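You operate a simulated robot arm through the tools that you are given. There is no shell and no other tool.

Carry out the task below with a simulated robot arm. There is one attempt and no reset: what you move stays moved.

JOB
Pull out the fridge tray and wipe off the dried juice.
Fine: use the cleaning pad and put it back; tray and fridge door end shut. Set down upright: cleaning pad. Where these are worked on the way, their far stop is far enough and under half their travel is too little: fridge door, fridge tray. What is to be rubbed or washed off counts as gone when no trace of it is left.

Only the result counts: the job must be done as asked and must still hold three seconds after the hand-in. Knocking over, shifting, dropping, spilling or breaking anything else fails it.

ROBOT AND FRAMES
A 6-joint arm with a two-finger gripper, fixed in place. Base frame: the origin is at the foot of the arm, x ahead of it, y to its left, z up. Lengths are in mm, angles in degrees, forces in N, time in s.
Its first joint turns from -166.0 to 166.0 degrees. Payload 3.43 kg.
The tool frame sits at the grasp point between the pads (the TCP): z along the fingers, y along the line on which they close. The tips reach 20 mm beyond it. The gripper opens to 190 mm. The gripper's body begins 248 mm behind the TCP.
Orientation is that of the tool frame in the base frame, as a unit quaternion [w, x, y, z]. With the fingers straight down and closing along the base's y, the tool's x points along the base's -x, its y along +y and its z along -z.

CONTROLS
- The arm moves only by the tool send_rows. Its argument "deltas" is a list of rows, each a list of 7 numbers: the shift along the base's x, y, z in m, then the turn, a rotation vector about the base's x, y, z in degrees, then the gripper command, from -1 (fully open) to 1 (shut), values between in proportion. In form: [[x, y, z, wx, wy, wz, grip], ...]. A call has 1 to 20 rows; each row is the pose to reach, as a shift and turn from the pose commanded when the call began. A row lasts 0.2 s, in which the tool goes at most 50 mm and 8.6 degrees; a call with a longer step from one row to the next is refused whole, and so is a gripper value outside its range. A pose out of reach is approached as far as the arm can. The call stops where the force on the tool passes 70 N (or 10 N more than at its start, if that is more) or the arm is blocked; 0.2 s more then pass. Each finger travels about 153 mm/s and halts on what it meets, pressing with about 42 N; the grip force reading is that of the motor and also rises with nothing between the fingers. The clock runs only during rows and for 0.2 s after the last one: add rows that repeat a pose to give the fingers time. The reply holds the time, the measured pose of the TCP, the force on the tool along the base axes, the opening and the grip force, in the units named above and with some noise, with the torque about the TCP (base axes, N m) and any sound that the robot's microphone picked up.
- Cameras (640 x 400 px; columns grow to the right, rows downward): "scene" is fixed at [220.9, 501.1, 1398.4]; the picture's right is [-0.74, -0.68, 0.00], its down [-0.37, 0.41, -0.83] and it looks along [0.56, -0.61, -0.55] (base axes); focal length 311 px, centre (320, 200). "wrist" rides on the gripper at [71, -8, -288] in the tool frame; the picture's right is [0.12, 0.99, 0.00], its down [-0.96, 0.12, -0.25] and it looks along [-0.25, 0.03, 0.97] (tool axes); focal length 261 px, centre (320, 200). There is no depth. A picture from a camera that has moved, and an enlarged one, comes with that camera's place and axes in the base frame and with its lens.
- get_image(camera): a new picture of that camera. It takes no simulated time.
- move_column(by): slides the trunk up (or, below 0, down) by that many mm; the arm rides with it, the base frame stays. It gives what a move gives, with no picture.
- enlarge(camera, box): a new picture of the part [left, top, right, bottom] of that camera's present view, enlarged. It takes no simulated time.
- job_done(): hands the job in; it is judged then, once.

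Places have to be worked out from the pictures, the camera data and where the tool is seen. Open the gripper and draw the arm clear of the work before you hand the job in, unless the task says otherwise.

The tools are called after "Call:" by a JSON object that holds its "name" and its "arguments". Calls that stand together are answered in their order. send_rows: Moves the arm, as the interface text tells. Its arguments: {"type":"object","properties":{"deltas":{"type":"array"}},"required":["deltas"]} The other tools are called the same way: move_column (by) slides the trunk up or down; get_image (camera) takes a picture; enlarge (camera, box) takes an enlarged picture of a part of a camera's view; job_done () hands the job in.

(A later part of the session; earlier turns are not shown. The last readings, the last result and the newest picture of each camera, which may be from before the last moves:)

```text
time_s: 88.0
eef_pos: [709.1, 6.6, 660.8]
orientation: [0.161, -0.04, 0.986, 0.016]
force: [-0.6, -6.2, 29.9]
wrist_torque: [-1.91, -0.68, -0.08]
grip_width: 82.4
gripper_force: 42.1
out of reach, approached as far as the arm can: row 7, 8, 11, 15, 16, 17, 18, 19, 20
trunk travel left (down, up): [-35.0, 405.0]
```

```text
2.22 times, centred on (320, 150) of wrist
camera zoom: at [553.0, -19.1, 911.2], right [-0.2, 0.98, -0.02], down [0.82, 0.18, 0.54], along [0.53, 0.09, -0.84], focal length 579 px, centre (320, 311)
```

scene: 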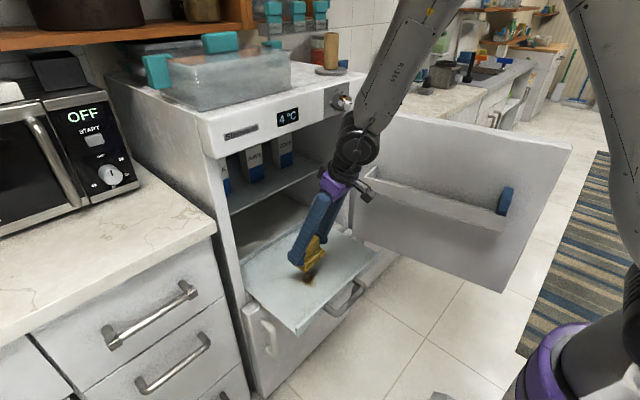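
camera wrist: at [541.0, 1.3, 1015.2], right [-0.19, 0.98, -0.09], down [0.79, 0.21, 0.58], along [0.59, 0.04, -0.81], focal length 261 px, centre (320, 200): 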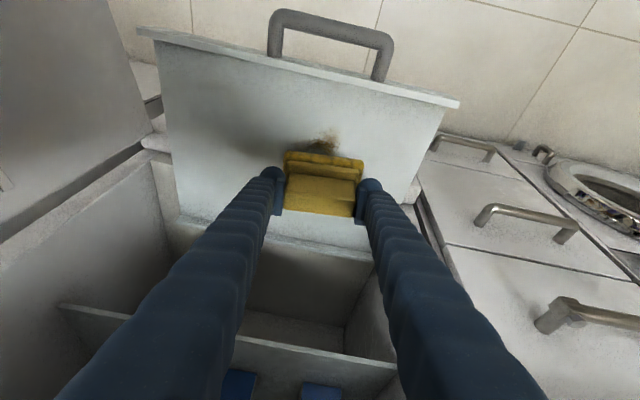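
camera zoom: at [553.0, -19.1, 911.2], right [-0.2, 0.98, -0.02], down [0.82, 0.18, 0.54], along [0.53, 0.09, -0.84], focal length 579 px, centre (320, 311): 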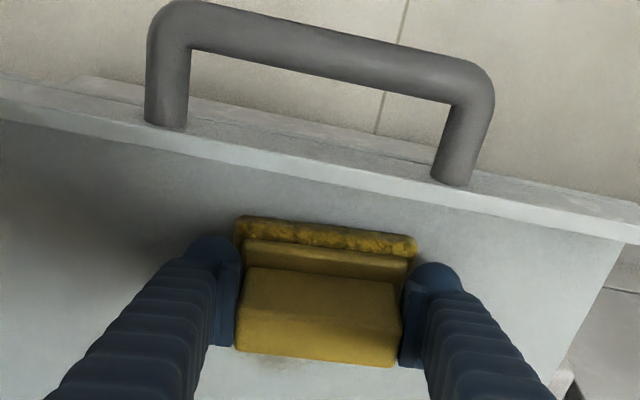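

The tray drifts a little with the rubbing, and a faint mark remains behind the pad. I lift the pad and restore its orientation to look at what is left.

Call:
{"name": "send_rows", "arguments": {"deltas": [[0.005, 0, 0.02, -0.5, -0.5, -0.1, 1], [0.01, 0, 0.04, -0.9, -1, -0.2, 1], [0.01, 0, 0.06, -1.4, -1.6, -0.4, 1], [0.01, 0, 0.08, -1.4, -1.6, -0.4, 1]]}}

Call:
{"name": "enlarge", "arguments": {"camera": "scene", "box": [250, 200, 380, 300]}}

Call:
{"name": "enlarge", "arguments": {"camera": "wrist", "box": [200, 60, 440, 240]}}

```text
time_s: 89.0
eef_pos: [715.3, -27.1, 738.0]
orientation: [0.191, -0.051, 0.98, -0.013]
force: [0.0, 0.5, -0.8]
wrist_torque: [-0.08, -0.02, -0.04]
grip_width: 82.5
gripper_force: 41.9
out of reach, approached as far as the arm can: row 1, 2, 3, 4
trunk travel left (down, up): [-35.0, 405.0]
```

```text
4.00 times, centred on (315, 250) of scene
camera zoom: at [220.9, 501.1, 1398.4], right [-0.74, -0.68, 0.0], down [-0.37, 0.41, -0.83], along [0.56, -0.61, -0.55], focal length 1242 px, centre (340, 0)
```

zoom: 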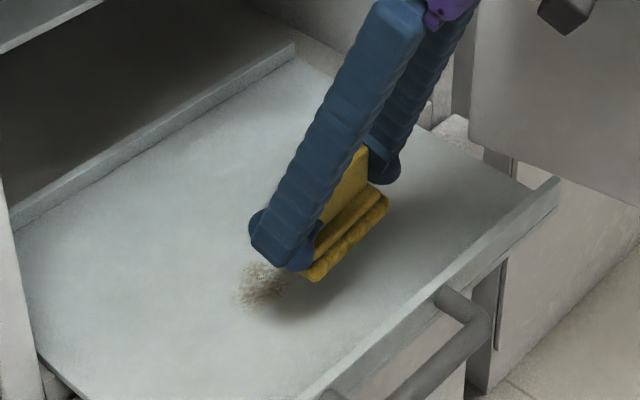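

```text
2.22 times, centred on (320, 150) of wrist
camera zoom: at [541.6, -40.6, 978.0], right [-0.2, 0.97, -0.09], down [0.78, 0.22, 0.58], along [0.59, 0.05, -0.81], focal length 579 px, centre (320, 311)
```

zoom: 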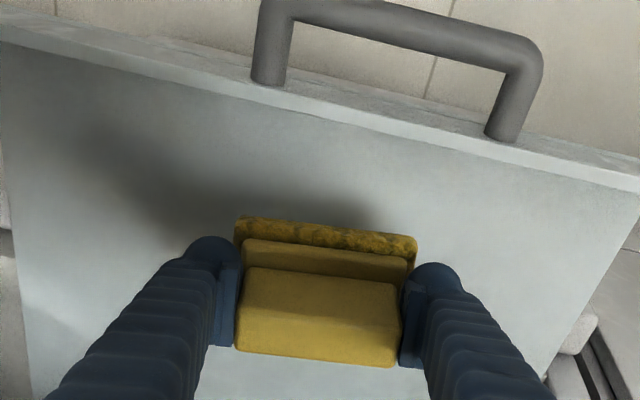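

The stain is partly faded, now near (768, 4). The "out of reach" flags come from the tool lining up with the forearm; turning the pad about z will avoid that. I move outward, fix the tilt, then yaw +35°.

Call:
{"name": "send_rows", "arguments": {"deltas": [[0.02, -0.004, 0, 0.5, 0.5, -0.2, 1], [0.04, -0.008, 0, 1, 1, -0.5, 1], [0.06, -0.012, 0, 1.5, 1.6, -0.8, 1], [0.075, -0.015, 0, 2.0, 2.1, -1, 1], [0.075, -0.015, 0, 2.0, 2.1, -1, 1]]}}

Call:
{"name": "send_rows", "arguments": {"deltas": [[0, 0, 0, 0, 0, 7, 1], [0, 0, 0, 0, 0, 14, 1], [0, 0, 0, 0, 0, 21, 1], [0, 0, 0, 0, 0, 28, 1], [0, 0, 0, 0, 0, 35, 1], [0, 0, 0, 0, 0, 35, 1]]}}

Call:
{"name": "enlarge", "arguments": {"camera": "scene", "box": [250, 200, 380, 300]}}

Call:
{"name": "get_image", "arguments": {"camera": "wrist"}}

```text
time_s: 90.4
eef_pos: [811.5, -11.4, 748.2]
orientation: [0.192, 0.086, 0.975, 0.067]
force: [-0.8, -0.6, -0.9]
wrist_torque: [0.03, 0.01, 0.01]
grip_width: 82.3
gripper_force: 42.3
out of reach, approached as far as the arm can: row 1, 2, 3
trunk travel left (down, up): [-35.0, 405.0]
stopped in row 5: the arm was blocked; the commanded pose is now the measured one
```

```text
time_s: 91.8
eef_pos: [813.7, -10.1, 748.7]
orientation: [0.164, -0.21, 0.956, 0.122]
force: [0.5, -0.4, -1.2]
wrist_torque: [0.03, 0.03, 0.03]
grip_width: 82.0
gripper_force: 41.7
trunk travel left (down, up): [-35.0, 405.0]
```

```text
4.00 times, centred on (315, 250) of scene
camera zoom: at [220.9, 501.1, 1398.4], right [-0.74, -0.68, 0.0], down [-0.37, 0.41, -0.83], along [0.56, -0.61, -0.55], focal length 1242 px, centre (340, 0)
```

zoom: 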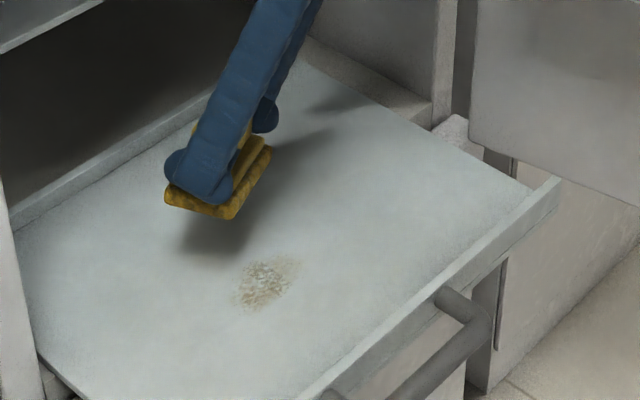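

```text
taken
camera wrist: at [680.8, -129.5, 985.2], right [-0.54, 0.83, 0.12], down [0.71, 0.38, 0.6], along [0.45, 0.41, -0.79], focal length 261 px, centre (320, 200)
```

wrist: 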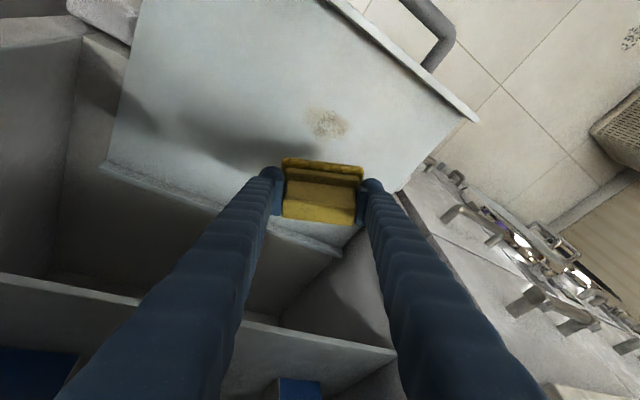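

The tray now shows a small faded stain at about (768, 4). The tool picked up a ~10° roll error, so I correct that and add more yaw.

Call:
{"name": "send_rows", "arguments": {"deltas": [[0, 0, 0, -4.6, -1.3, -0.8, 1], [0, 0, 0, -9.3, -2.6, -1.65, 1], [0, 0, 0, -9.3, -2.6, -1.65, 1]]}}

Call:
{"name": "send_rows", "arguments": {"deltas": [[0, 0, 0, 0, 0, 7.5, 1], [0, 0, 0, 0, 0, 15, 1], [0, 0, 0, 0, 0, 15, 1]]}}

Call:
{"name": "enlarge", "arguments": {"camera": "scene", "box": [250, 200, 380, 300]}}

```text
time_s: 92.6
eef_pos: [812.0, -9.8, 748.4]
orientation: [0.169, -0.213, 0.962, 0.035]
force: [0.0, 0.7, -0.5]
wrist_torque: [-0.06, 0.03, -0.04]
grip_width: 82.0
gripper_force: 41.7
trunk travel left (down, up): [-35.0, 405.0]
```

```text
time_s: 93.4
eef_pos: [812.0, -10.1, 748.1]
orientation: [0.163, -0.336, 0.926, 0.058]
force: [0.0, 0.4, -1.9]
wrist_torque: [0.05, 0.04, 0.0]
grip_width: 82.4
gripper_force: 41.5
trunk travel left (down, up): [-35.0, 405.0]
```

```text
4.00 times, centred on (315, 250) of scene
camera zoom: at [220.9, 501.1, 1398.4], right [-0.74, -0.68, 0.0], down [-0.37, 0.41, -0.83], along [0.56, -0.61, -0.55], focal length 1242 px, centre (340, 0)
```

zoom: 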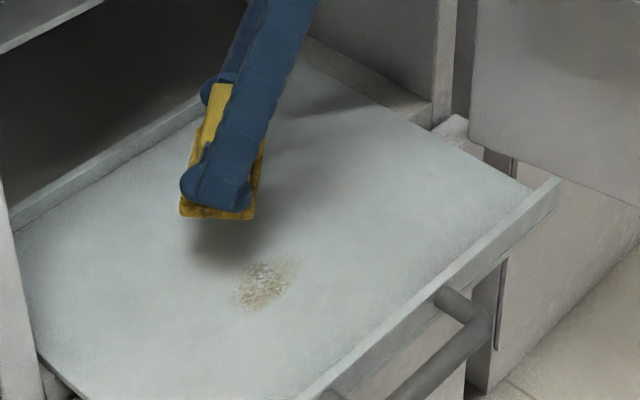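

No flags now. I move over the stain and find contact again.

Call:
{"name": "send_rows", "arguments": {"deltas": [[-0.015, 0.005, -0.02, 0, 0, 0, 1], [-0.03, 0.01, -0.04, 0, 0, 0, 1], [-0.044, 0.014, -0.06, 0, 0, 0, 1], [-0.044, 0.014, -0.075, 0, 0, 0, 1], [-0.044, 0.014, -0.082, 0, 0, 0, 1], [-0.044, 0.014, -0.082, 0, 0, 0, 1]]}}

Call:
{"name": "send_rows", "arguments": {"deltas": [[0, 0, -0.002, 0, 0, 0, 1], [0, 0, -0.003, 0, 0, 0, 1], [0, 0, -0.003, 0, 0, 0, 1]]}}

Call:
{"name": "enlarge", "arguments": {"camera": "scene", "box": [250, 200, 380, 300]}}

Call:
{"name": "enlarge", "arguments": {"camera": "wrist", "box": [200, 60, 440, 240]}}

```text
time_s: 94.8
eef_pos: [768.9, 4.0, 665.9]
orientation: [0.164, -0.336, 0.926, 0.059]
force: [0.0, -0.2, -1.1]
wrist_torque: [-0.02, 0.01, -0.01]
grip_width: 82.3
gripper_force: 42.2
trunk travel left (down, up): [-35.0, 405.0]
```

```text
time_s: 95.6
eef_pos: [768.0, 3.6, 663.7]
orientation: [0.164, -0.335, 0.926, 0.059]
force: [0.1, -0.3, -0.6]
wrist_torque: [-0.02, 0.0, 0.02]
grip_width: 82.5
gripper_force: 42.3
trunk travel left (down, up): [-35.0, 405.0]
```

```text
4.00 times, centred on (315, 250) of scene
camera zoom: at [220.9, 501.1, 1398.4], right [-0.74, -0.68, 0.0], down [-0.37, 0.41, -0.83], along [0.56, -0.61, -0.55], focal length 1242 px, centre (340, 0)
```

zoom: 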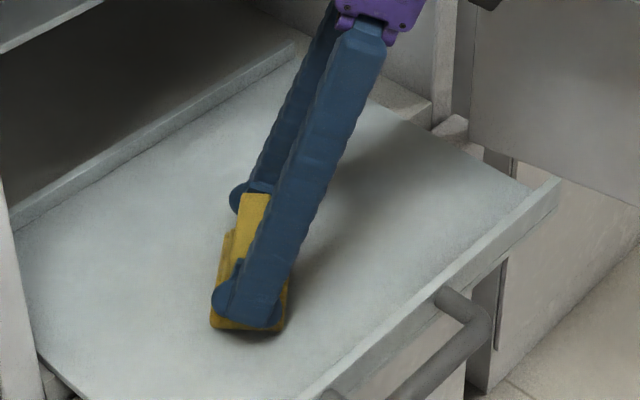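

```text
2.22 times, centred on (320, 150) of wrist
camera zoom: at [647.6, -107.5, 909.7], right [-0.72, 0.69, -0.04], down [0.55, 0.61, 0.56], along [0.41, 0.38, -0.83], focal length 579 px, centre (320, 311)
```

zoom: 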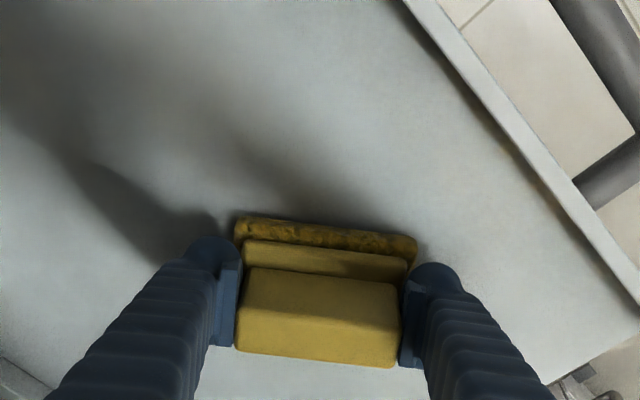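

Still just above the surface; I continue down in small steps.

Call:
{"name": "send_rows", "arguments": {"deltas": [[0, 0, -0.0025, 0, 0, 0, 1], [0, 0, -0.0025, 0, 0, 0, 1]]}}

Call:
{"name": "send_rows", "arguments": {"deltas": [[0, 0, -0.002, 0, 0, 0, 1], [0, 0, -0.002, 0, 0, 0, 1]]}}

```text
time_s: 96.2
eef_pos: [768.5, 3.0, 661.7]
orientation: [0.164, -0.336, 0.926, 0.058]
force: [0.1, -0.3, 7.9]
wrist_torque: [0.15, 0.4, 0.02]
grip_width: 82.2
gripper_force: 41.9
trunk travel left (down, up): [-35.0, 405.0]
```

```text
time_s: 96.8
eef_pos: [767.5, 4.3, 661.1]
orientation: [0.164, -0.336, 0.925, 0.059]
force: [1.0, -3.1, 28.8]
wrist_torque: [-0.12, 0.95, 0.11]
grip_width: 82.2
gripper_force: 42.4
trunk travel left (down, up): [-35.0, 405.0]
```

Good press of ~29 N. I scrub with strokes along y (the tray can't slide that way), in three x lanes.

Call:
{"name": "send_rows", "arguments": {"deltas": [[0, 0.025, 0, 0, 0, 0, 1], [0, 0.055, 0, 0, 0, 0, 1], [0, 0.033, 0, 0, 0, 0, 1], [0, 0.011, 0, 0, 0, 0, 1], [0, -0.011, 0, 0, 0, 0, 1], [0, -0.033, 0, 0, 0, 0, 1], [0, -0.055, 0, 0, 0, 0, 1], [-0.02, -0.055, 0, 0, 0, 0, 1], [-0.02, -0.033, 0, 0, 0, 0, 1], [-0.02, -0.011, 0, 0, 0, 0, 1], [-0.02, 0.011, 0, 0, 0, 0, 1], [-0.02, 0.033, 0, 0, 0, 0, 1], [-0.02, 0.055, 0, 0, 0, 0, 1], [0.0, 0.055, 0, 0, 0, 0, 1], [0.02, 0.055, 0, 0, 0, 0, 1], [0.02, 0.033, 0, 0, 0, 0, 1], [0.02, 0.011, 0, 0, 0, 0, 1], [0.02, -0.011, 0, 0, 0, 0, 1], [0.02, -0.033, 0, 0, 0, 0, 1], [0.02, -0.055, 0, 0, 0, 0, 1]]}}

Call:
{"name": "enlarge", "arguments": {"camera": "scene", "box": [250, 200, 380, 300]}}

Call:
{"name": "enlarge", "arguments": {"camera": "wrist", "box": [200, 60, 440, 240]}}

```text
time_s: 101.0
eef_pos: [788.1, -52.6, 660.7]
orientation: [0.164, -0.337, 0.925, 0.057]
force: [-1.1, 4.6, 23.9]
wrist_torque: [0.52, 0.92, -0.12]
grip_width: 82.4
gripper_force: 42.4
trunk travel left (down, up): [-35.0, 405.0]
```

```text
4.00 times, centred on (315, 250) of scene
camera zoom: at [220.9, 501.1, 1398.4], right [-0.74, -0.68, 0.0], down [-0.37, 0.41, -0.83], along [0.56, -0.61, -0.55], focal length 1242 px, centre (340, 0)
```

zoom: 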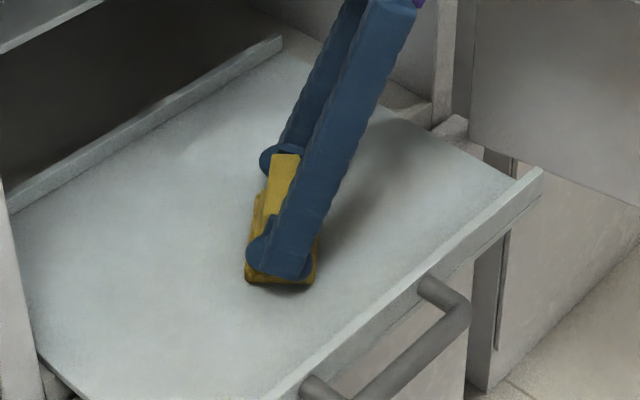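

```text
2.22 times, centred on (320, 150) of wrist
camera zoom: at [666.2, -161.9, 906.2], right [-0.72, 0.69, -0.04], down [0.55, 0.62, 0.56], along [0.41, 0.38, -0.83], focal length 579 px, centre (320, 311)
```

zoom: 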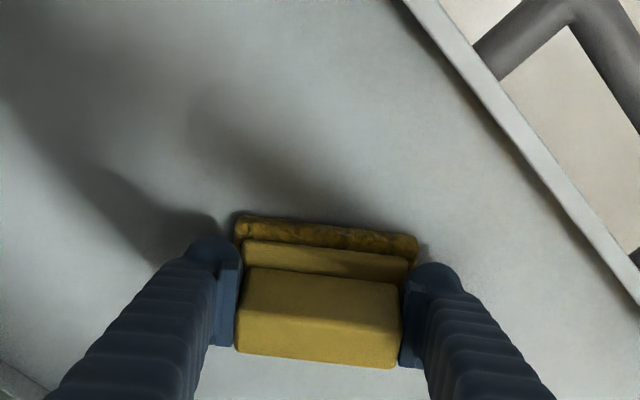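

The visible area looks clean. I make another full pass for safety.

Call:
{"name": "send_rows", "arguments": {"deltas": [[0, 0.025, 0, 0, 0, 0, 1], [0, 0.05, 0, 0, 0, 0, 1], [0, 0.075, 0, 0, 0, 0, 1], [0, 0.1, 0, 0, 0, 0, 1], [0.015, 0.11, 0, 0, 0, 0, 1], [0.015, 0.085, 0, 0, 0, 0, 1], [0.015, 0.06, 0, 0, 0, 0, 1], [0.015, 0.035, 0, 0, 0, 0, 1], [0.015, 0.01, 0, 0, 0, 0, 1], [-0.01, 0.01, 0, 0, 0, 0, 1], [-0.02, 0.03, 0, 0, 0, 0, 1], [-0.02, 0.055, 0, 0, 0, 0, 1], [-0.02, 0.08, 0, 0, 0, 0, 1], [-0.02, 0.105, 0, 0, 0, 0, 1], [-0.005, 0.105, 0, 0, 0, 0, 1], [-0.005, 0.08, 0, 0, 0, 0, 1], [-0.005, 0.055, 0, 0, 0, 0, 1], [-0.005, 0.03, 0, 0, 0, 0, 1], [-0.005, 0.0, 0, 0, 0, 0, 1]]}}

Call:
{"name": "send_rows", "arguments": {"deltas": [[0, 0, 0.02, 0, 0, 0, 1], [0, -0.02, 0.05, 0, 0, 0, 1], [0, -0.05, 0.09, 0, 0, 0, 1], [0, -0.08, 0.12, 0, 0, 0, 1]]}}

Call:
{"name": "enlarge", "arguments": {"camera": "scene", "box": [250, 200, 380, 300]}}

Call:
{"name": "get_image", "arguments": {"camera": "wrist"}}

Call:
{"name": "get_image", "arguments": {"camera": "scene"}}

```text
time_s: 105.0
eef_pos: [783.6, -52.3, 659.0]
orientation: [0.163, -0.336, 0.926, 0.057]
force: [-0.9, 1.4, 22.6]
wrist_torque: [0.78, 0.89, -0.02]
grip_width: 82.2
gripper_force: 41.8
trunk travel left (down, up): [-35.0, 405.0]
```

```text
time_s: 106.0
eef_pos: [781.7, -131.7, 779.1]
orientation: [0.162, -0.338, 0.925, 0.058]
force: [0.1, 0.4, -0.7]
wrist_torque: [-0.06, 0.0, -0.05]
grip_width: 82.2
gripper_force: 42.0
trunk travel left (down, up): [-35.0, 405.0]
```

```text
4.00 times, centred on (315, 250) of scene
camera zoom: at [220.9, 501.1, 1398.4], right [-0.74, -0.68, 0.0], down [-0.37, 0.41, -0.83], along [0.56, -0.61, -0.55], focal length 1242 px, centre (340, 0)
```

zoom: 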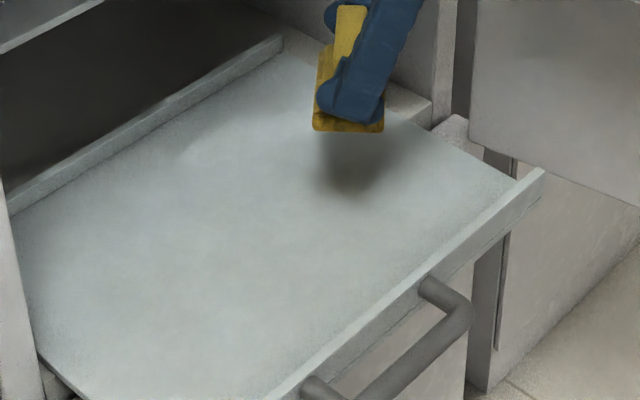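

```text
taken
camera wrist: at [661.3, -242.4, 1025.4], right [-0.72, 0.69, -0.04], down [0.55, 0.62, 0.56], along [0.41, 0.38, -0.83], focal length 261 px, centre (320, 200)
```

wrist: 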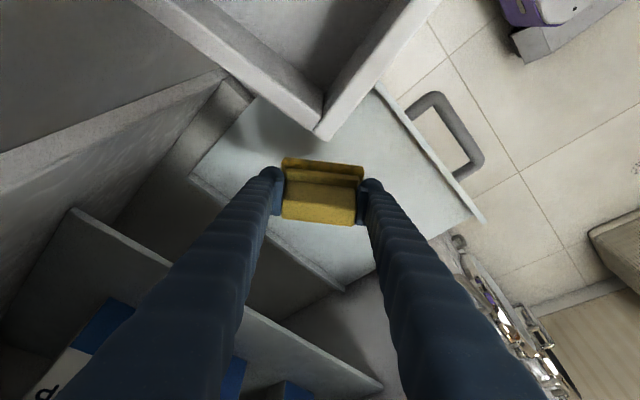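

```text
taken
```

scene: 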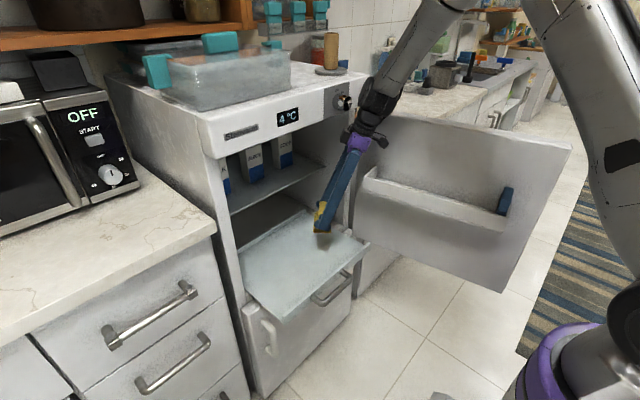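

The tray looks spotless. I zoom in hard on the former stain area and first move away from the door bin and knob.

Call:
{"name": "send_rows", "arguments": {"deltas": [[-0.01, 0.03, 0, 0, 0, 0, 1], [-0.02, 0.06, 0, 0, 0, 0, 1], [-0.025, 0.09, 0, 0, 0, 0, 1]]}}

Call:
{"name": "enlarge", "arguments": {"camera": "scene", "box": [275, 235, 340, 285]}}

Call:
{"name": "enlarge", "arguments": {"camera": "scene", "box": [240, 230, 320, 290]}}

Call:
{"name": "enlarge", "arguments": {"camera": "wrist", "box": [180, 60, 500, 300]}}

```text
time_s: 106.8
eef_pos: [757.3, -41.6, 778.1]
orientation: [0.163, -0.336, 0.926, 0.058]
force: [0.2, -0.3, -1.1]
wrist_torque: [0.03, 0.0, 0.0]
grip_width: 82.5
gripper_force: 42.2
trunk travel left (down, up): [-35.0, 405.0]
```

```text
8.00 times, centred on (308, 260) of scene
camera zoom: at [220.9, 501.1, 1398.4], right [-0.74, -0.68, 0.0], down [-0.37, 0.41, -0.83], along [0.56, -0.61, -0.55], focal length 2484 px, centre (420, -280)
```

zoom: 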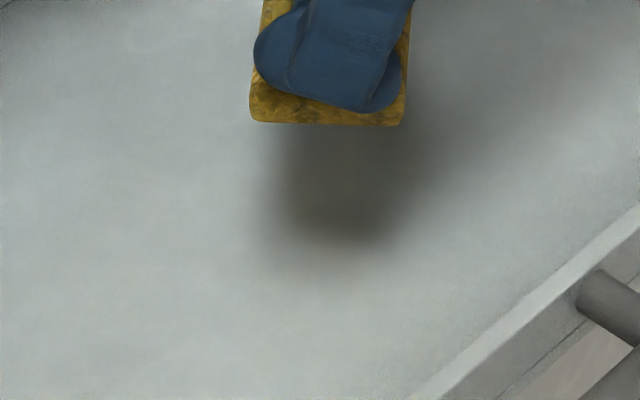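

```text
6.67 times, centred on (280, 260) of scene
camera zoom: at [220.9, 501.1, 1398.4], right [-0.74, -0.68, 0.0], down [-0.37, 0.41, -0.83], along [0.56, -0.61, -0.55], focal length 2070 px, centre (587, -200)
```

zoom: 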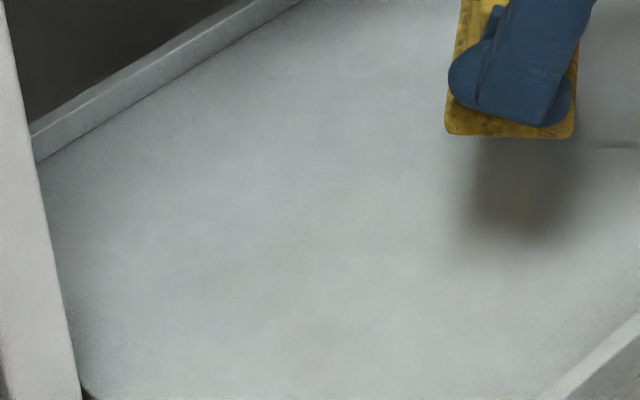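

```text
1.67 times, centred on (340, 180) of wrist
camera zoom: at [636.7, -152.3, 1024.3], right [-0.72, 0.69, -0.04], down [0.55, 0.61, 0.56], along [0.41, 0.38, -0.83], focal length 434 px, centre (287, 233)
```

zoom: 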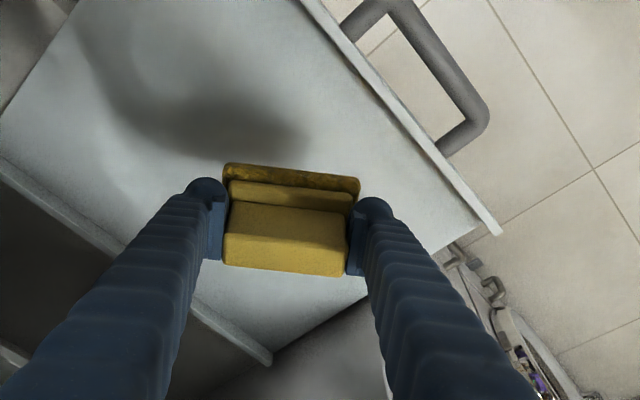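

The tray is clean. Now I return the pad: retreat from under the panel, then raise the trunk.

Call:
{"name": "send_rows", "arguments": {"deltas": [[-0.02, 0.01, 0, 0, 0, 0, 1], [-0.04, 0.02, 0, 0, 0, 0, 1], [-0.06, 0.03, 0, 0, 0, 0, 1], [-0.075, 0.04, 0, 0, 0, 0, 1], [-0.075, 0.04, 0, 0, 0, 0, 1]]}}

Call:
{"name": "move_column", "arguments": {"by": 350}}

Call:
{"name": "get_image", "arguments": {"camera": "scene"}}

Call:
{"name": "get_image", "arguments": {"camera": "wrist"}}

```text
time_s: 108.0
eef_pos: [682.5, 0.9, 777.7]
orientation: [0.164, -0.335, 0.926, 0.058]
force: [-0.9, -0.4, -1.3]
wrist_torque: [-0.05, -0.01, -0.03]
grip_width: 82.4
gripper_force: 41.7
trunk travel left (down, up): [-35.0, 405.0]
```

```text
time_s: 111.4
eef_pos: [683.2, -1.1, 1128.9]
orientation: [0.164, -0.336, 0.926, 0.058]
force: [0.5, 0.4, -0.8]
wrist_torque: [0.03, 0.01, 0.01]
grip_width: 82.4
gripper_force: 41.9
trunk travel left (down, up): [-385.0, 55.0]
```

```text
taken
```

scene: 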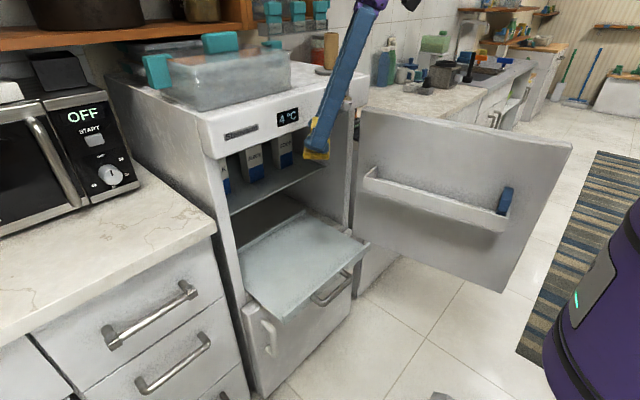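

```text
taken
camera wrist: at [562.4, -111.9, 1375.1], right [-0.72, 0.69, -0.04], down [0.55, 0.61, 0.56], along [0.41, 0.38, -0.83], focal length 261 px, centre (320, 200)
```

wrist: 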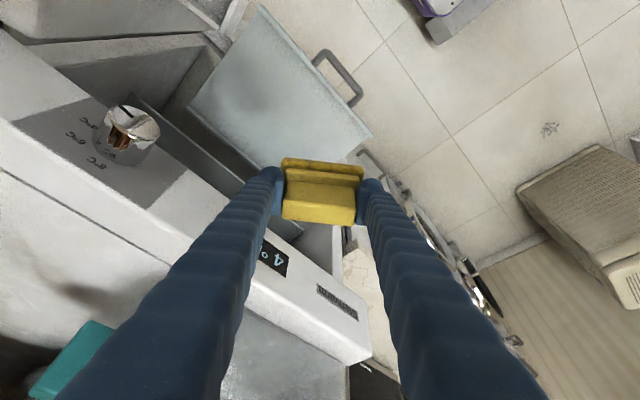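

Both views show a clean tray. I carry the pad in +y past the fridge corner, then out over the counter.

Call:
{"name": "send_rows", "arguments": {"deltas": [[0, 0.04, 0, 0, 0, 0, 1], [0, 0.08, 0, 0, 0, 0, 1], [0, 0.12, 0, 0, 0, 0, 1], [0, 0.16, 0, 0, 0, 0, 1], [0, 0.2, 0, 0, 0, 0, 1], [0, 0.24, 0, 0, 0, 0, 1], [0, 0.28, 0, 0, 0, 0, 1], [0, 0.32, 0, 0, 0, 0, 1], [0.01, 0.355, 0, 0, 0, 0, 1], [0.03, 0.376, 0, 0, 0, 0, 1], [0.07, 0.376, 0, 0, 0, 0, 1], [0.11, 0.376, 0, 0, 0, 0, 1], [0.15, 0.376, 0, 0, 0, 0, 1], [0.19, 0.376, 0, 0, 0, 0, 1], [0.2, 0.376, 0, 0, 0, 0, 1]]}}

Call:
{"name": "send_rows", "arguments": {"deltas": [[0.005, 0, 0, 0, 0, -7, 1], [0.01, 0, 0, 0, 0, -14, 1], [0.015, 0, 0, 0, 0, -21, 1], [0.02, 0, 0, 0, 0, -28, 1], [0.025, 0, 0, 0, 0, -35.3, 1], [0.025, 0, 0, 0, 0, -35.3, 1]]}}

Call:
{"name": "get_image", "arguments": {"camera": "scene"}}

Call:
{"name": "get_image", "arguments": {"camera": "wrist"}}

```text
time_s: 114.6
eef_pos: [884.5, 377.2, 1128.2]
orientation: [0.163, -0.336, 0.926, 0.059]
force: [-0.3, 0.6, 0.0]
wrist_torque: [-0.01, 0.0, 0.01]
grip_width: 82.0
gripper_force: 41.8
trunk travel left (down, up): [-385.0, 55.0]
```

```text
time_s: 116.0
eef_pos: [909.5, 375.3, 1127.9]
orientation: [0.174, -0.039, 0.984, 0.006]
force: [0.5, 0.8, -0.3]
wrist_torque: [-0.04, -0.01, -0.01]
grip_width: 82.4
gripper_force: 41.8
trunk travel left (down, up): [-385.0, 55.0]
```

```text
taken
```

scene: 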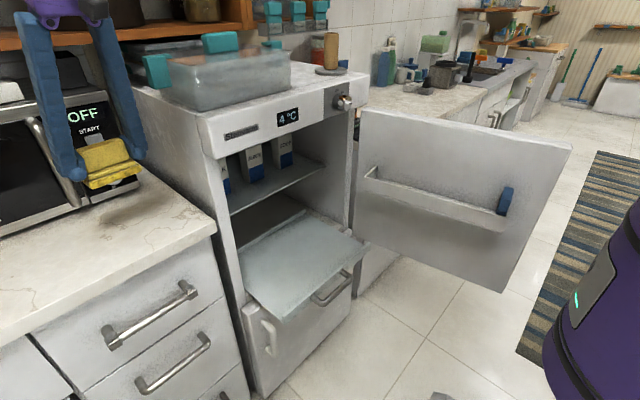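

```text
taken
camera wrist: at [745.5, 355.1, 1375.1], right [-0.19, 0.98, -0.04], down [0.81, 0.18, 0.56], along [0.56, 0.07, -0.83], focal length 261 px, centre (320, 200)
```

wrist: 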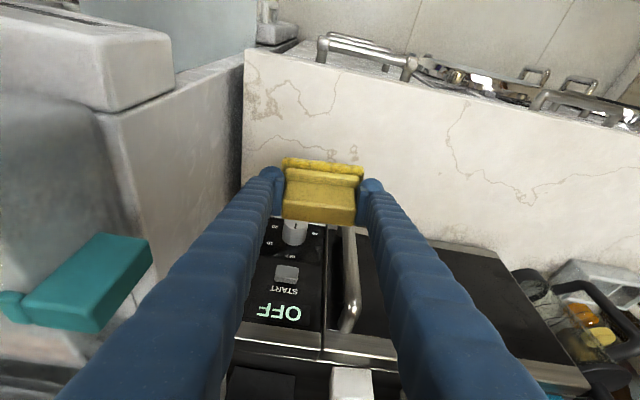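

Pad is above its original spot. I lower most of the way, then feel for contact (expected TCP z≈994 after the slip).

Call:
{"name": "send_rows", "arguments": {"deltas": [[0, 0, -0.03, 0, 0, 0, 1], [0, 0, -0.06, 0, 0, 0, 1], [0, 0, -0.09, 0, 0, 0, 1], [0, 0, -0.11, 0, 0, 0, 1], [0, 0, -0.122, 0, 0, 0, 1], [0, 0, -0.126, 0, 0, 0, 1], [0, 0, -0.126, 0, 0, 0, 1]]}}

Call:
{"name": "enlarge", "arguments": {"camera": "scene", "box": [60, 160, 190, 260]}}

```text
time_s: 117.6
eef_pos: [908.8, 374.7, 1002.9]
orientation: [0.173, -0.039, 0.984, 0.006]
force: [-0.4, 0.0, -1.4]
wrist_torque: [0.01, -0.01, -0.01]
grip_width: 82.2
gripper_force: 41.7
trunk travel left (down, up): [-385.0, 55.0]
```

```text
4.00 times, centred on (125, 210) of scene
camera zoom: at [220.9, 501.1, 1398.4], right [-0.74, -0.68, 0.0], down [-0.37, 0.41, -0.83], along [0.56, -0.61, -0.55], focal length 1242 px, centre (1100, 160)
```

zoom: 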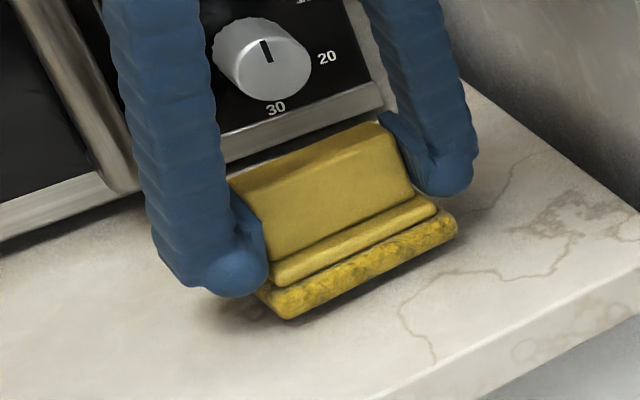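

Not touching yet; I step down in small increments.

Call:
{"name": "send_rows", "arguments": {"deltas": [[0, 0, -0.003, 0, 0, 0, 1], [0, 0, -0.005, 0, 0, 0, 1], [0, 0, -0.005, 0, 0, 0, 1]]}}

Call:
{"name": "send_rows", "arguments": {"deltas": [[0, 0, -0.002, 0, 0, 0, 1], [0, 0, -0.002, 0, 0, 0, 1]]}}

Call:
{"name": "send_rows", "arguments": {"deltas": [[0, 0, -0.002, 0, 0, 0, 1], [0, 0, -0.002, 0, 0, 0, 1]]}}

```text
time_s: 118.4
eef_pos: [908.8, 374.2, 996.8]
orientation: [0.173, -0.04, 0.984, 0.006]
force: [0.3, -0.8, -1.5]
wrist_torque: [0.0, 0.01, -0.02]
grip_width: 82.3
gripper_force: 42.0
trunk travel left (down, up): [-385.0, 55.0]
```

```text
time_s: 119.0
eef_pos: [908.3, 375.0, 996.3]
orientation: [0.172, -0.039, 0.984, 0.007]
force: [0.4, 0.6, -0.7]
wrist_torque: [0.04, -0.04, 0.03]
grip_width: 82.0
gripper_force: 41.8
trunk travel left (down, up): [-385.0, 55.0]
```

```text
time_s: 119.6
eef_pos: [909.1, 374.9, 994.0]
orientation: [0.174, -0.039, 0.984, 0.006]
force: [-1.0, 0.0, 0.7]
wrist_torque: [0.08, 0.05, 0.01]
grip_width: 82.1
gripper_force: 42.1
trunk travel left (down, up): [-385.0, 55.0]
```

Call:
{"name": "send_rows", "arguments": {"deltas": [[0, 0, -0.002, 0, 0, 0, 1], [0, 0, -0.002, 0, 0, 0, 1]]}}

Call:
{"name": "enlarge", "arguments": {"camera": "scene", "box": [60, 160, 190, 260]}}

Call:
{"name": "enlarge", "arguments": {"camera": "wrist", "box": [220, 120, 420, 245]}}

```text
time_s: 120.2
eef_pos: [908.8, 375.6, 993.4]
orientation: [0.175, -0.038, 0.984, 0.005]
force: [-1.3, -1.8, 12.7]
wrist_torque: [0.12, 0.43, -0.01]
grip_width: 82.2
gripper_force: 41.8
trunk travel left (down, up): [-385.0, 55.0]
```

```text
4.00 times, centred on (125, 210) of scene
camera zoom: at [220.9, 501.1, 1398.4], right [-0.74, -0.68, 0.0], down [-0.37, 0.41, -0.83], along [0.56, -0.61, -0.55], focal length 1242 px, centre (1100, 160)
```

zoom: 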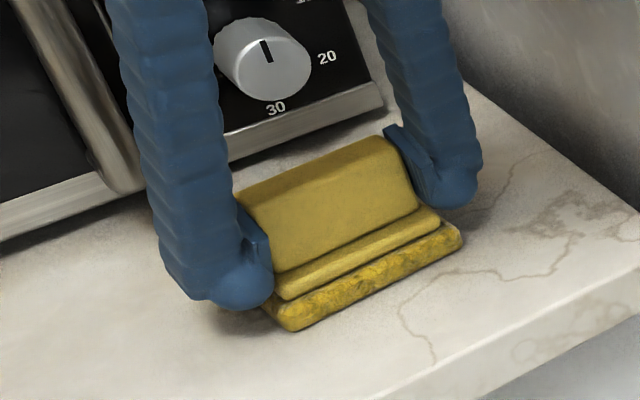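

```text
3.20 times, centred on (320, 182) of wrist
camera zoom: at [745.1, 354.4, 1239.6], right [-0.19, 0.98, -0.04], down [0.81, 0.18, 0.56], along [0.56, 0.07, -0.83], focal length 834 px, centre (320, 256)
```

zoom: 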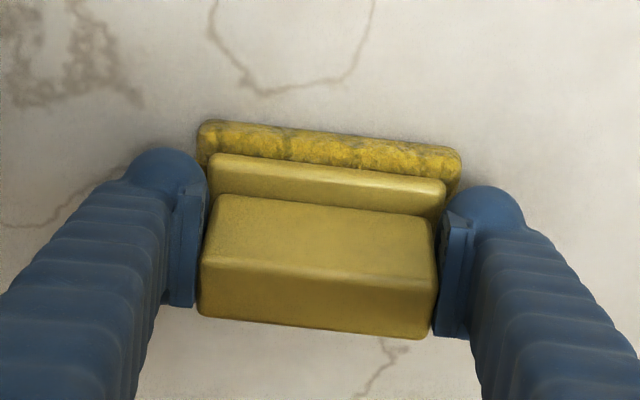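

Contact at 12.7 N with the pad flat on the counter at its original place. I release and lift clear.

Call:
{"name": "send_rows", "arguments": {"deltas": [[0, 0, 0.0005, 0, 0, 0, 0.1], [0, 0, 0.0005, 0, 0, 0, 0.0], [0, 0, 0.0005, 0, 0, 0, -0.2], [0, 0, 0.0005, 0, 0, 0, -0.4], [0, 0, 0.0005, 0, 0, 0, -0.4], [0, 0, 0.03, 0, 0, 0, -0.4], [0, 0, 0.07, 0, 0, 0, -0.4], [0, 0, 0.11, 0, 0, 0, -0.4], [0, 0, 0.14, 0, 0, 0, -0.4]]}}

Call:
{"name": "enlarge", "arguments": {"camera": "scene", "box": [60, 160, 190, 260]}}

Call:
{"name": "get_image", "arguments": {"camera": "wrist"}}

```text
time_s: 122.2
eef_pos: [909.4, 375.1, 1131.6]
orientation: [0.174, -0.04, 0.984, 0.006]
force: [1.2, -0.5, -0.5]
wrist_torque: [0.0, -0.05, 0.01]
grip_width: 133.1
gripper_force: 0.1
trunk travel left (down, up): [-385.0, 55.0]
```

```text
4.00 times, centred on (125, 210) of scene
camera zoom: at [220.9, 501.1, 1398.4], right [-0.74, -0.68, 0.0], down [-0.37, 0.41, -0.83], along [0.56, -0.61, -0.55], focal length 1242 px, centre (1100, 160)
```

zoom: 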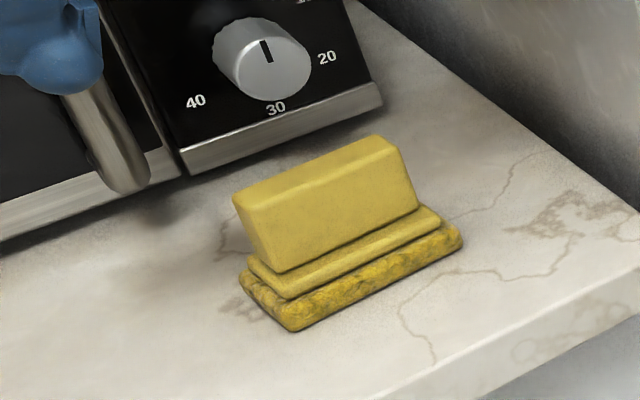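

```text
taken
camera wrist: at [745.7, 354.0, 1378.7], right [-0.19, 0.98, -0.04], down [0.81, 0.18, 0.56], along [0.56, 0.07, -0.83], focal length 261 px, centre (320, 200)
```

wrist: 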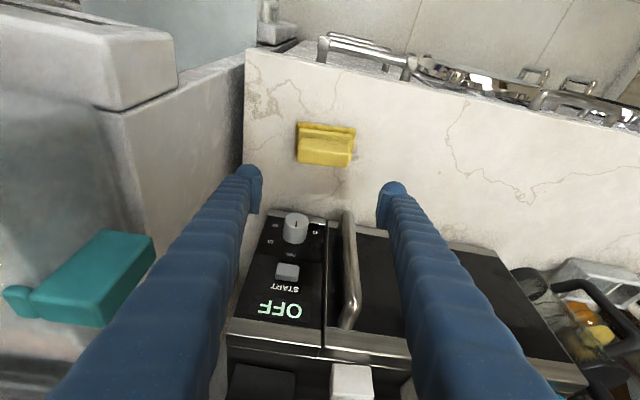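

The pad stands upright exactly where it was. Next I close the tray by pushing its handle with closed fingers. I retreat and swing to in front of the tray, turning the tool to yaw −40° to avoid the forearm alignment.

Call:
{"name": "send_rows", "arguments": {"deltas": [[-0.038, 0, 0, 0, 0, -3, 0], [-0.076, 0, 0, 0, 0, -6, 0.5], [-0.114, 0, 0, 0, 0, -9, 1], [-0.152, 0, 0, 0, 0, -12, 1], [-0.19, 0, 0, 0, 0, -15, 1], [-0.2, -0.039, 0, 0, 0, -18, 1], [-0.212, -0.078, 0, 0, 0, -21, 1], [-0.225, -0.117, 0, 0, 0, -24, 1], [-0.24, -0.156, 0, 0, 0, -27, 1], [-0.255, -0.195, 0, 0, 0, -30, 1], [-0.27, -0.234, 0, 0, 0, -33, 1], [-0.285, -0.273, 0, 0, 0, -36, 1], [-0.3, -0.312, 0, 0, 0, -39, 1], [-0.315, -0.351, 0, 0, 0, -42, 1], [-0.334, -0.39, 0, 0, 0, -44.6, 1], [-0.334, -0.39, 0, 0, 0, -44.6, 1]]}}

Call:
{"name": "get_image", "arguments": {"camera": "wrist"}}

Call:
{"name": "get_image", "arguments": {"camera": "scene"}}

```text
time_s: 125.6
eef_pos: [574.3, -15.3, 1130.9]
orientation: [0.162, 0.337, 0.926, -0.06]
force: [0.0, 0.4, -1.1]
wrist_torque: [0.04, 0.02, -0.01]
grip_width: 0.1
gripper_force: 34.0
trunk travel left (down, up): [-385.0, 55.0]
```

```text
taken
camera wrist: at [442.7, 84.6, 1377.8], right [0.55, 0.83, -0.04], down [0.7, -0.44, 0.56], along [0.45, -0.34, -0.83], focal length 261 px, centre (320, 200)
```

wrist: 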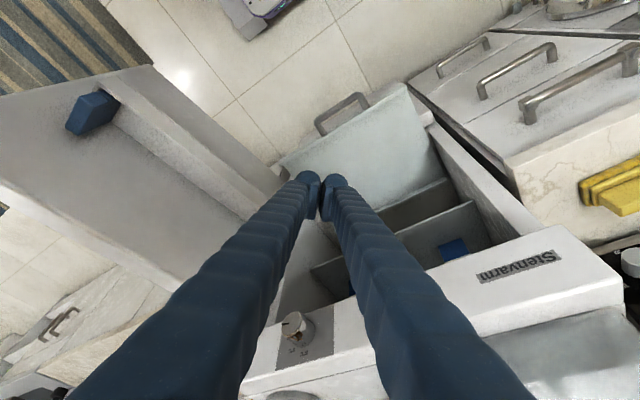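

```text
taken
```

scene: 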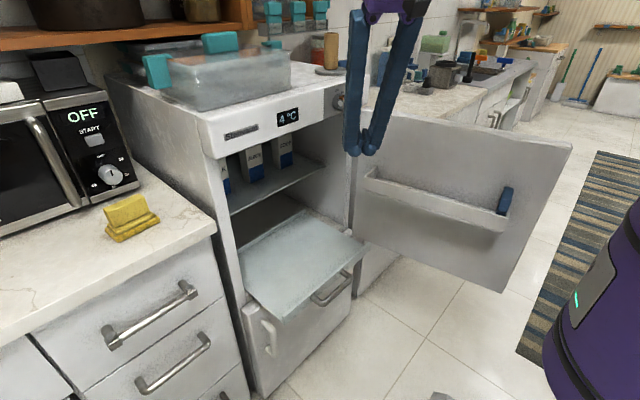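

The handle bar is at x≈622, y −83…63. I lower the trunk, then descend in front of the handle.

Call:
{"name": "move_column", "arguments": {"by": -380}}

Call:
{"name": "send_rows", "arguments": {"deltas": [[-0.005, 0.002, -0.03, 0, 0, 0, 1], [-0.005, 0.002, -0.06, 0, 0, 0, 1], [-0.005, 0.002, -0.09, 0, 0, 0, 1], [-0.005, 0.002, -0.111, 0, 0, 0, 1], [-0.005, 0.002, -0.111, 0, 0, 0, 1]]}}

Call:
{"name": "enlarge", "arguments": {"camera": "wrist", "box": [200, 60, 440, 240]}}

Call:
{"name": "enlarge", "arguments": {"camera": "scene", "box": [250, 200, 410, 320]}}

```text
time_s: 129.3
eef_pos: [573.4, -14.6, 752.4]
orientation: [0.163, 0.336, 0.926, -0.06]
force: [0.4, 0.0, 0.5]
wrist_torque: [0.02, 0.0, -0.02]
grip_width: 0.0
gripper_force: 34.1
trunk travel left (down, up): [-5.0, 435.0]
```

```text
time_s: 130.5
eef_pos: [569.2, -13.1, 641.2]
orientation: [0.16, 0.336, 0.926, -0.062]
force: [0.2, 0.0, -0.4]
wrist_torque: [0.02, 0.01, -0.02]
grip_width: 0.1
gripper_force: 34.3
trunk travel left (down, up): [-5.0, 435.0]
```

```text
2.22 times, centred on (320, 150) of wrist
camera zoom: at [439.0, 87.4, 887.3], right [0.55, 0.83, -0.05], down [0.71, -0.44, 0.56], along [0.44, -0.34, -0.83], focal length 579 px, centre (320, 311)
```

zoom: 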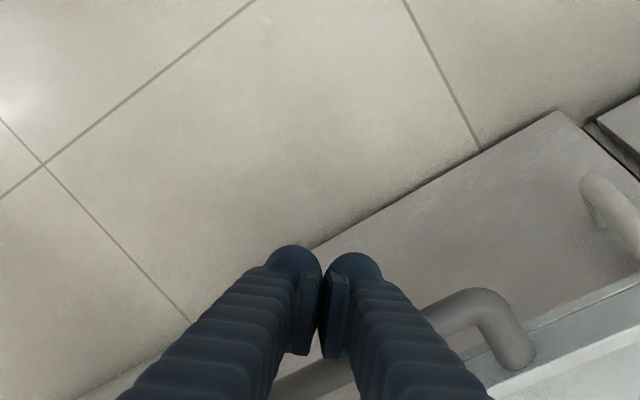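

```text
3.33 times, centred on (330, 260) of scene
camera zoom: at [220.9, 501.1, 1398.4], right [-0.74, -0.68, 0.0], down [-0.37, 0.41, -0.83], along [0.56, -0.61, -0.55], focal length 1035 px, centre (287, 0)
```

zoom: 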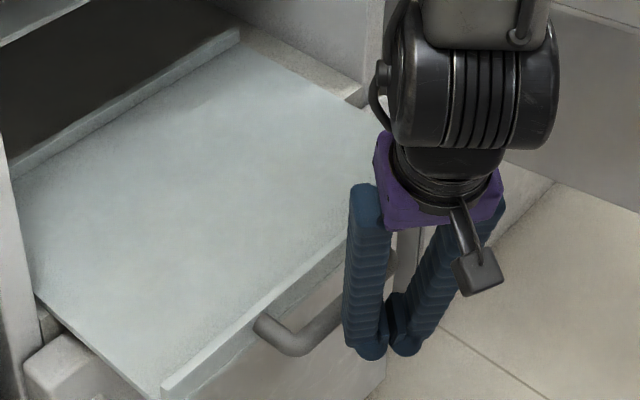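

In front of the handle bar. I push it inward at first with constant tilt.

Call:
{"name": "send_rows", "arguments": {"deltas": [[0.015, 0, 0, 0, 0, 0, 1], [0.03, 0, 0, 0, 0, 0, 1], [0.045, 0, 0, 0, 0, 0, 1], [0.06, 0, 0, 0, 0, 0, 1], [0.075, 0, 0, 0, 0, 0, 1], [0.09, 0, 0, 0, 0, 0, 1], [0.105, 0, 0, 0, 0, 0, 1], [0.12, 0, 0, 0, 0, 0, 1]]}}

Call:
{"name": "enlarge", "arguments": {"camera": "wrist", "box": [200, 60, 440, 240]}}

Call:
{"name": "enlarge", "arguments": {"camera": "scene", "box": [250, 200, 410, 320]}}

```text
time_s: 132.3
eef_pos: [688.8, -13.2, 639.7]
orientation: [0.163, 0.336, 0.925, -0.061]
force: [0.1, 0.3, 0.2]
wrist_torque: [0.01, 0.0, 0.0]
grip_width: 0.0
gripper_force: 34.1
trunk travel left (down, up): [-5.0, 435.0]
```

```text
2.22 times, centred on (320, 150) of wrist
camera zoom: at [557.9, 86.6, 887.0], right [0.55, 0.83, -0.04], down [0.7, -0.44, 0.56], along [0.45, -0.34, -0.83], focal length 579 px, centre (320, 311)
```

zoom: 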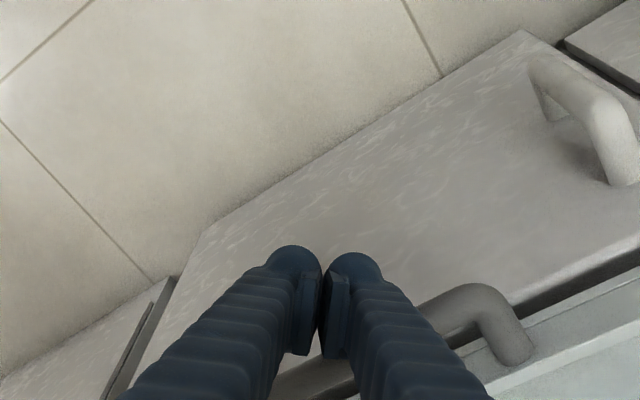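

```text
3.33 times, centred on (330, 260) of scene
camera zoom: at [220.9, 501.1, 1398.4], right [-0.74, -0.68, 0.0], down [-0.37, 0.41, -0.83], along [0.56, -0.61, -0.55], focal length 1035 px, centre (287, 0)
```

zoom: 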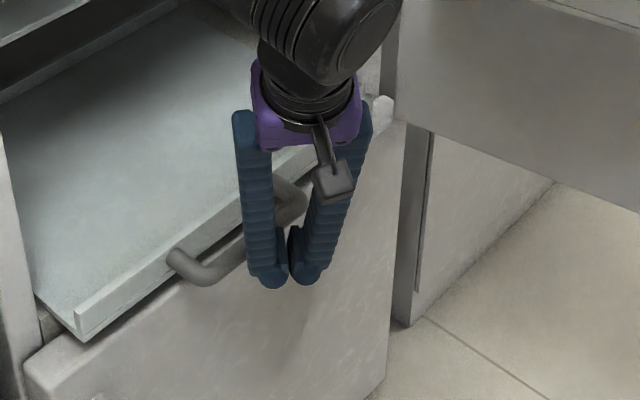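

The tray slides in well. I keep pushing while tilting the tool further to stay clear of the panel and shelf.

Call:
{"name": "send_rows", "arguments": {"deltas": [[0.015, 0, -0.001, -1.4, -1.7, 0, 1], [0.03, 0, -0.002, -2.8, -3.4, 0, 1], [0.045, 0, -0.003, -4.2, -5, 0, 1], [0.06, 0, -0.004, -5.6, -6.7, 0, 1], [0.075, 0, -0.005, -7, -8.4, 0, 1], [0.09, 0, -0.006, -8.4, -10, 0, 1], [0.105, 0, -0.006, -9.6, -11.5, 0, 1], [0.12, 0, -0.006, -9.6, -11.5, 0, 1], [0.13, 0, -0.006, -9.6, -11.5, 0, 1], [0.14, 0, -0.006, -9.6, -11.5, 0, 1]]}}

Call:
{"name": "get_image", "arguments": {"camera": "wrist"}}

Call:
{"name": "enlarge", "arguments": {"camera": "scene", "box": [220, 160, 380, 300]}}

```text
time_s: 134.6
eef_pos: [819.3, -14.4, 635.0]
orientation: [0.279, 0.327, 0.897, -0.105]
force: [-33.0, 6.6, 30.5]
wrist_torque: [0.37, -1.13, 0.56]
grip_width: 0.0
gripper_force: 33.5
trunk travel left (down, up): [-5.0, 435.0]
stopped in row 10: the force on the tool passed its limit at 75 N (the readings are from after the stop); the commanded pose is now the measured one
```

```text
taken
camera wrist: at [645.0, 124.0, 831.8], right [0.57, 0.82, -0.07], down [0.57, -0.33, 0.75], along [0.59, -0.47, -0.66], focal length 261 px, centre (320, 200)
```

wrist: 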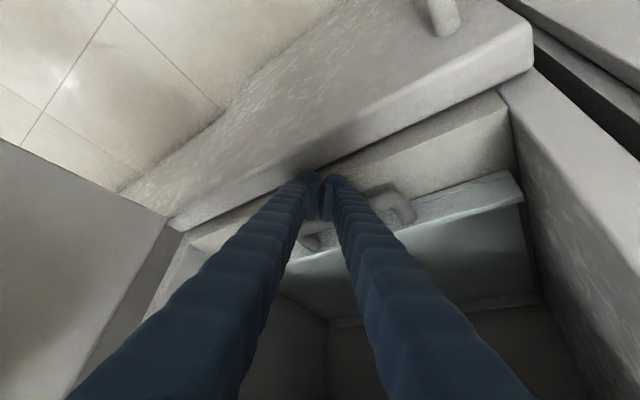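

```text
2.86 times, centred on (300, 230) of scene
camera zoom: at [220.9, 501.1, 1398.4], right [-0.74, -0.68, 0.0], down [-0.37, 0.41, -0.83], along [0.56, -0.61, -0.55], focal length 887 px, centre (377, 114)
```

zoom: 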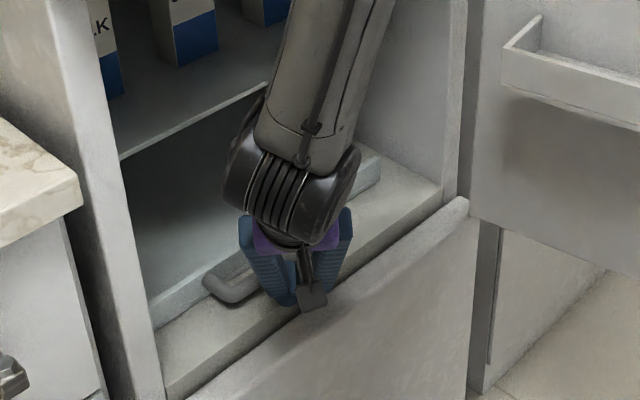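

The handle is back at its original image position and the force shows the end stop. I back out along the same path and check the gap.

Call:
{"name": "send_rows", "arguments": {"deltas": [[-0.015, 0, 0.003, 0, 0, 0, 1], [-0.04, 0, 0.01, 1.5, 1.8, 0, 1], [-0.065, 0, 0.02, 3.5, 4.2, 0, 1], [-0.09, 0, 0.03, 5.5, 6.6, 0, 1], [-0.115, 0, 0.04, 7.5, 9, 0, 1], [-0.14, 0, 0.05, 9.6, 11.5, 0, 1], [-0.17, 0, 0.06, 9.6, 11.5, 0, 1], [-0.2, 0, 0.08, 9.6, 11.5, 0, 1], [-0.2, 0, 0.08, 9.6, 11.5, 0, 1]]}}

Call:
{"name": "enlarge", "arguments": {"camera": "scene", "box": [220, 200, 350, 281]}}

Call:
{"name": "get_image", "arguments": {"camera": "scene"}}

```text
time_s: 136.6
eef_pos: [621.8, -14.4, 712.6]
orientation: [0.159, 0.337, 0.926, -0.062]
force: [0.2, -0.4, 0.9]
wrist_torque: [0.01, -0.05, 0.0]
grip_width: 0.0
gripper_force: 33.9
trunk travel left (down, up): [-5.0, 435.0]
```

```text
4.92 times, centred on (285, 240) of scene
camera zoom: at [220.9, 501.1, 1398.4], right [-0.74, -0.68, 0.0], down [-0.37, 0.41, -0.83], along [0.56, -0.61, -0.55], focal length 1529 px, centre (492, 1)
```

zoom: 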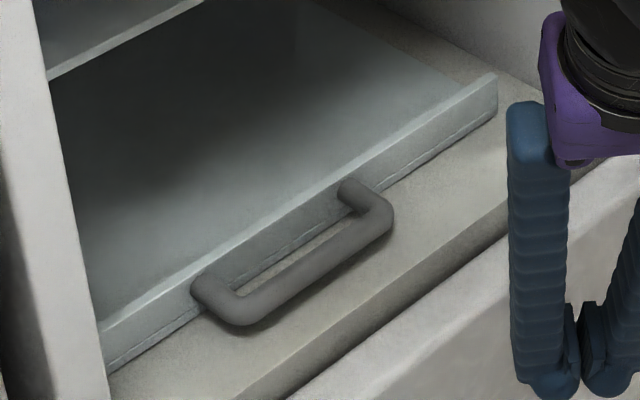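

```text
taken
```

scene: 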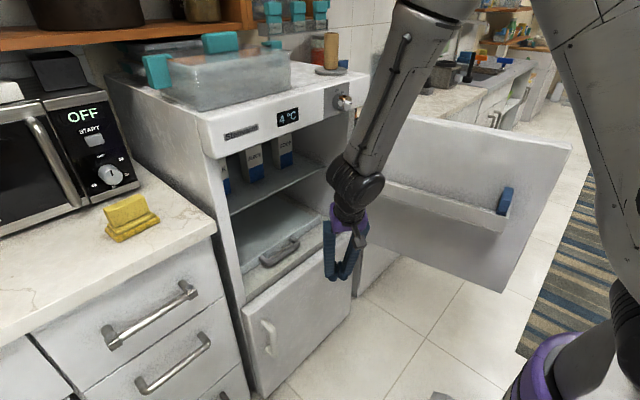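

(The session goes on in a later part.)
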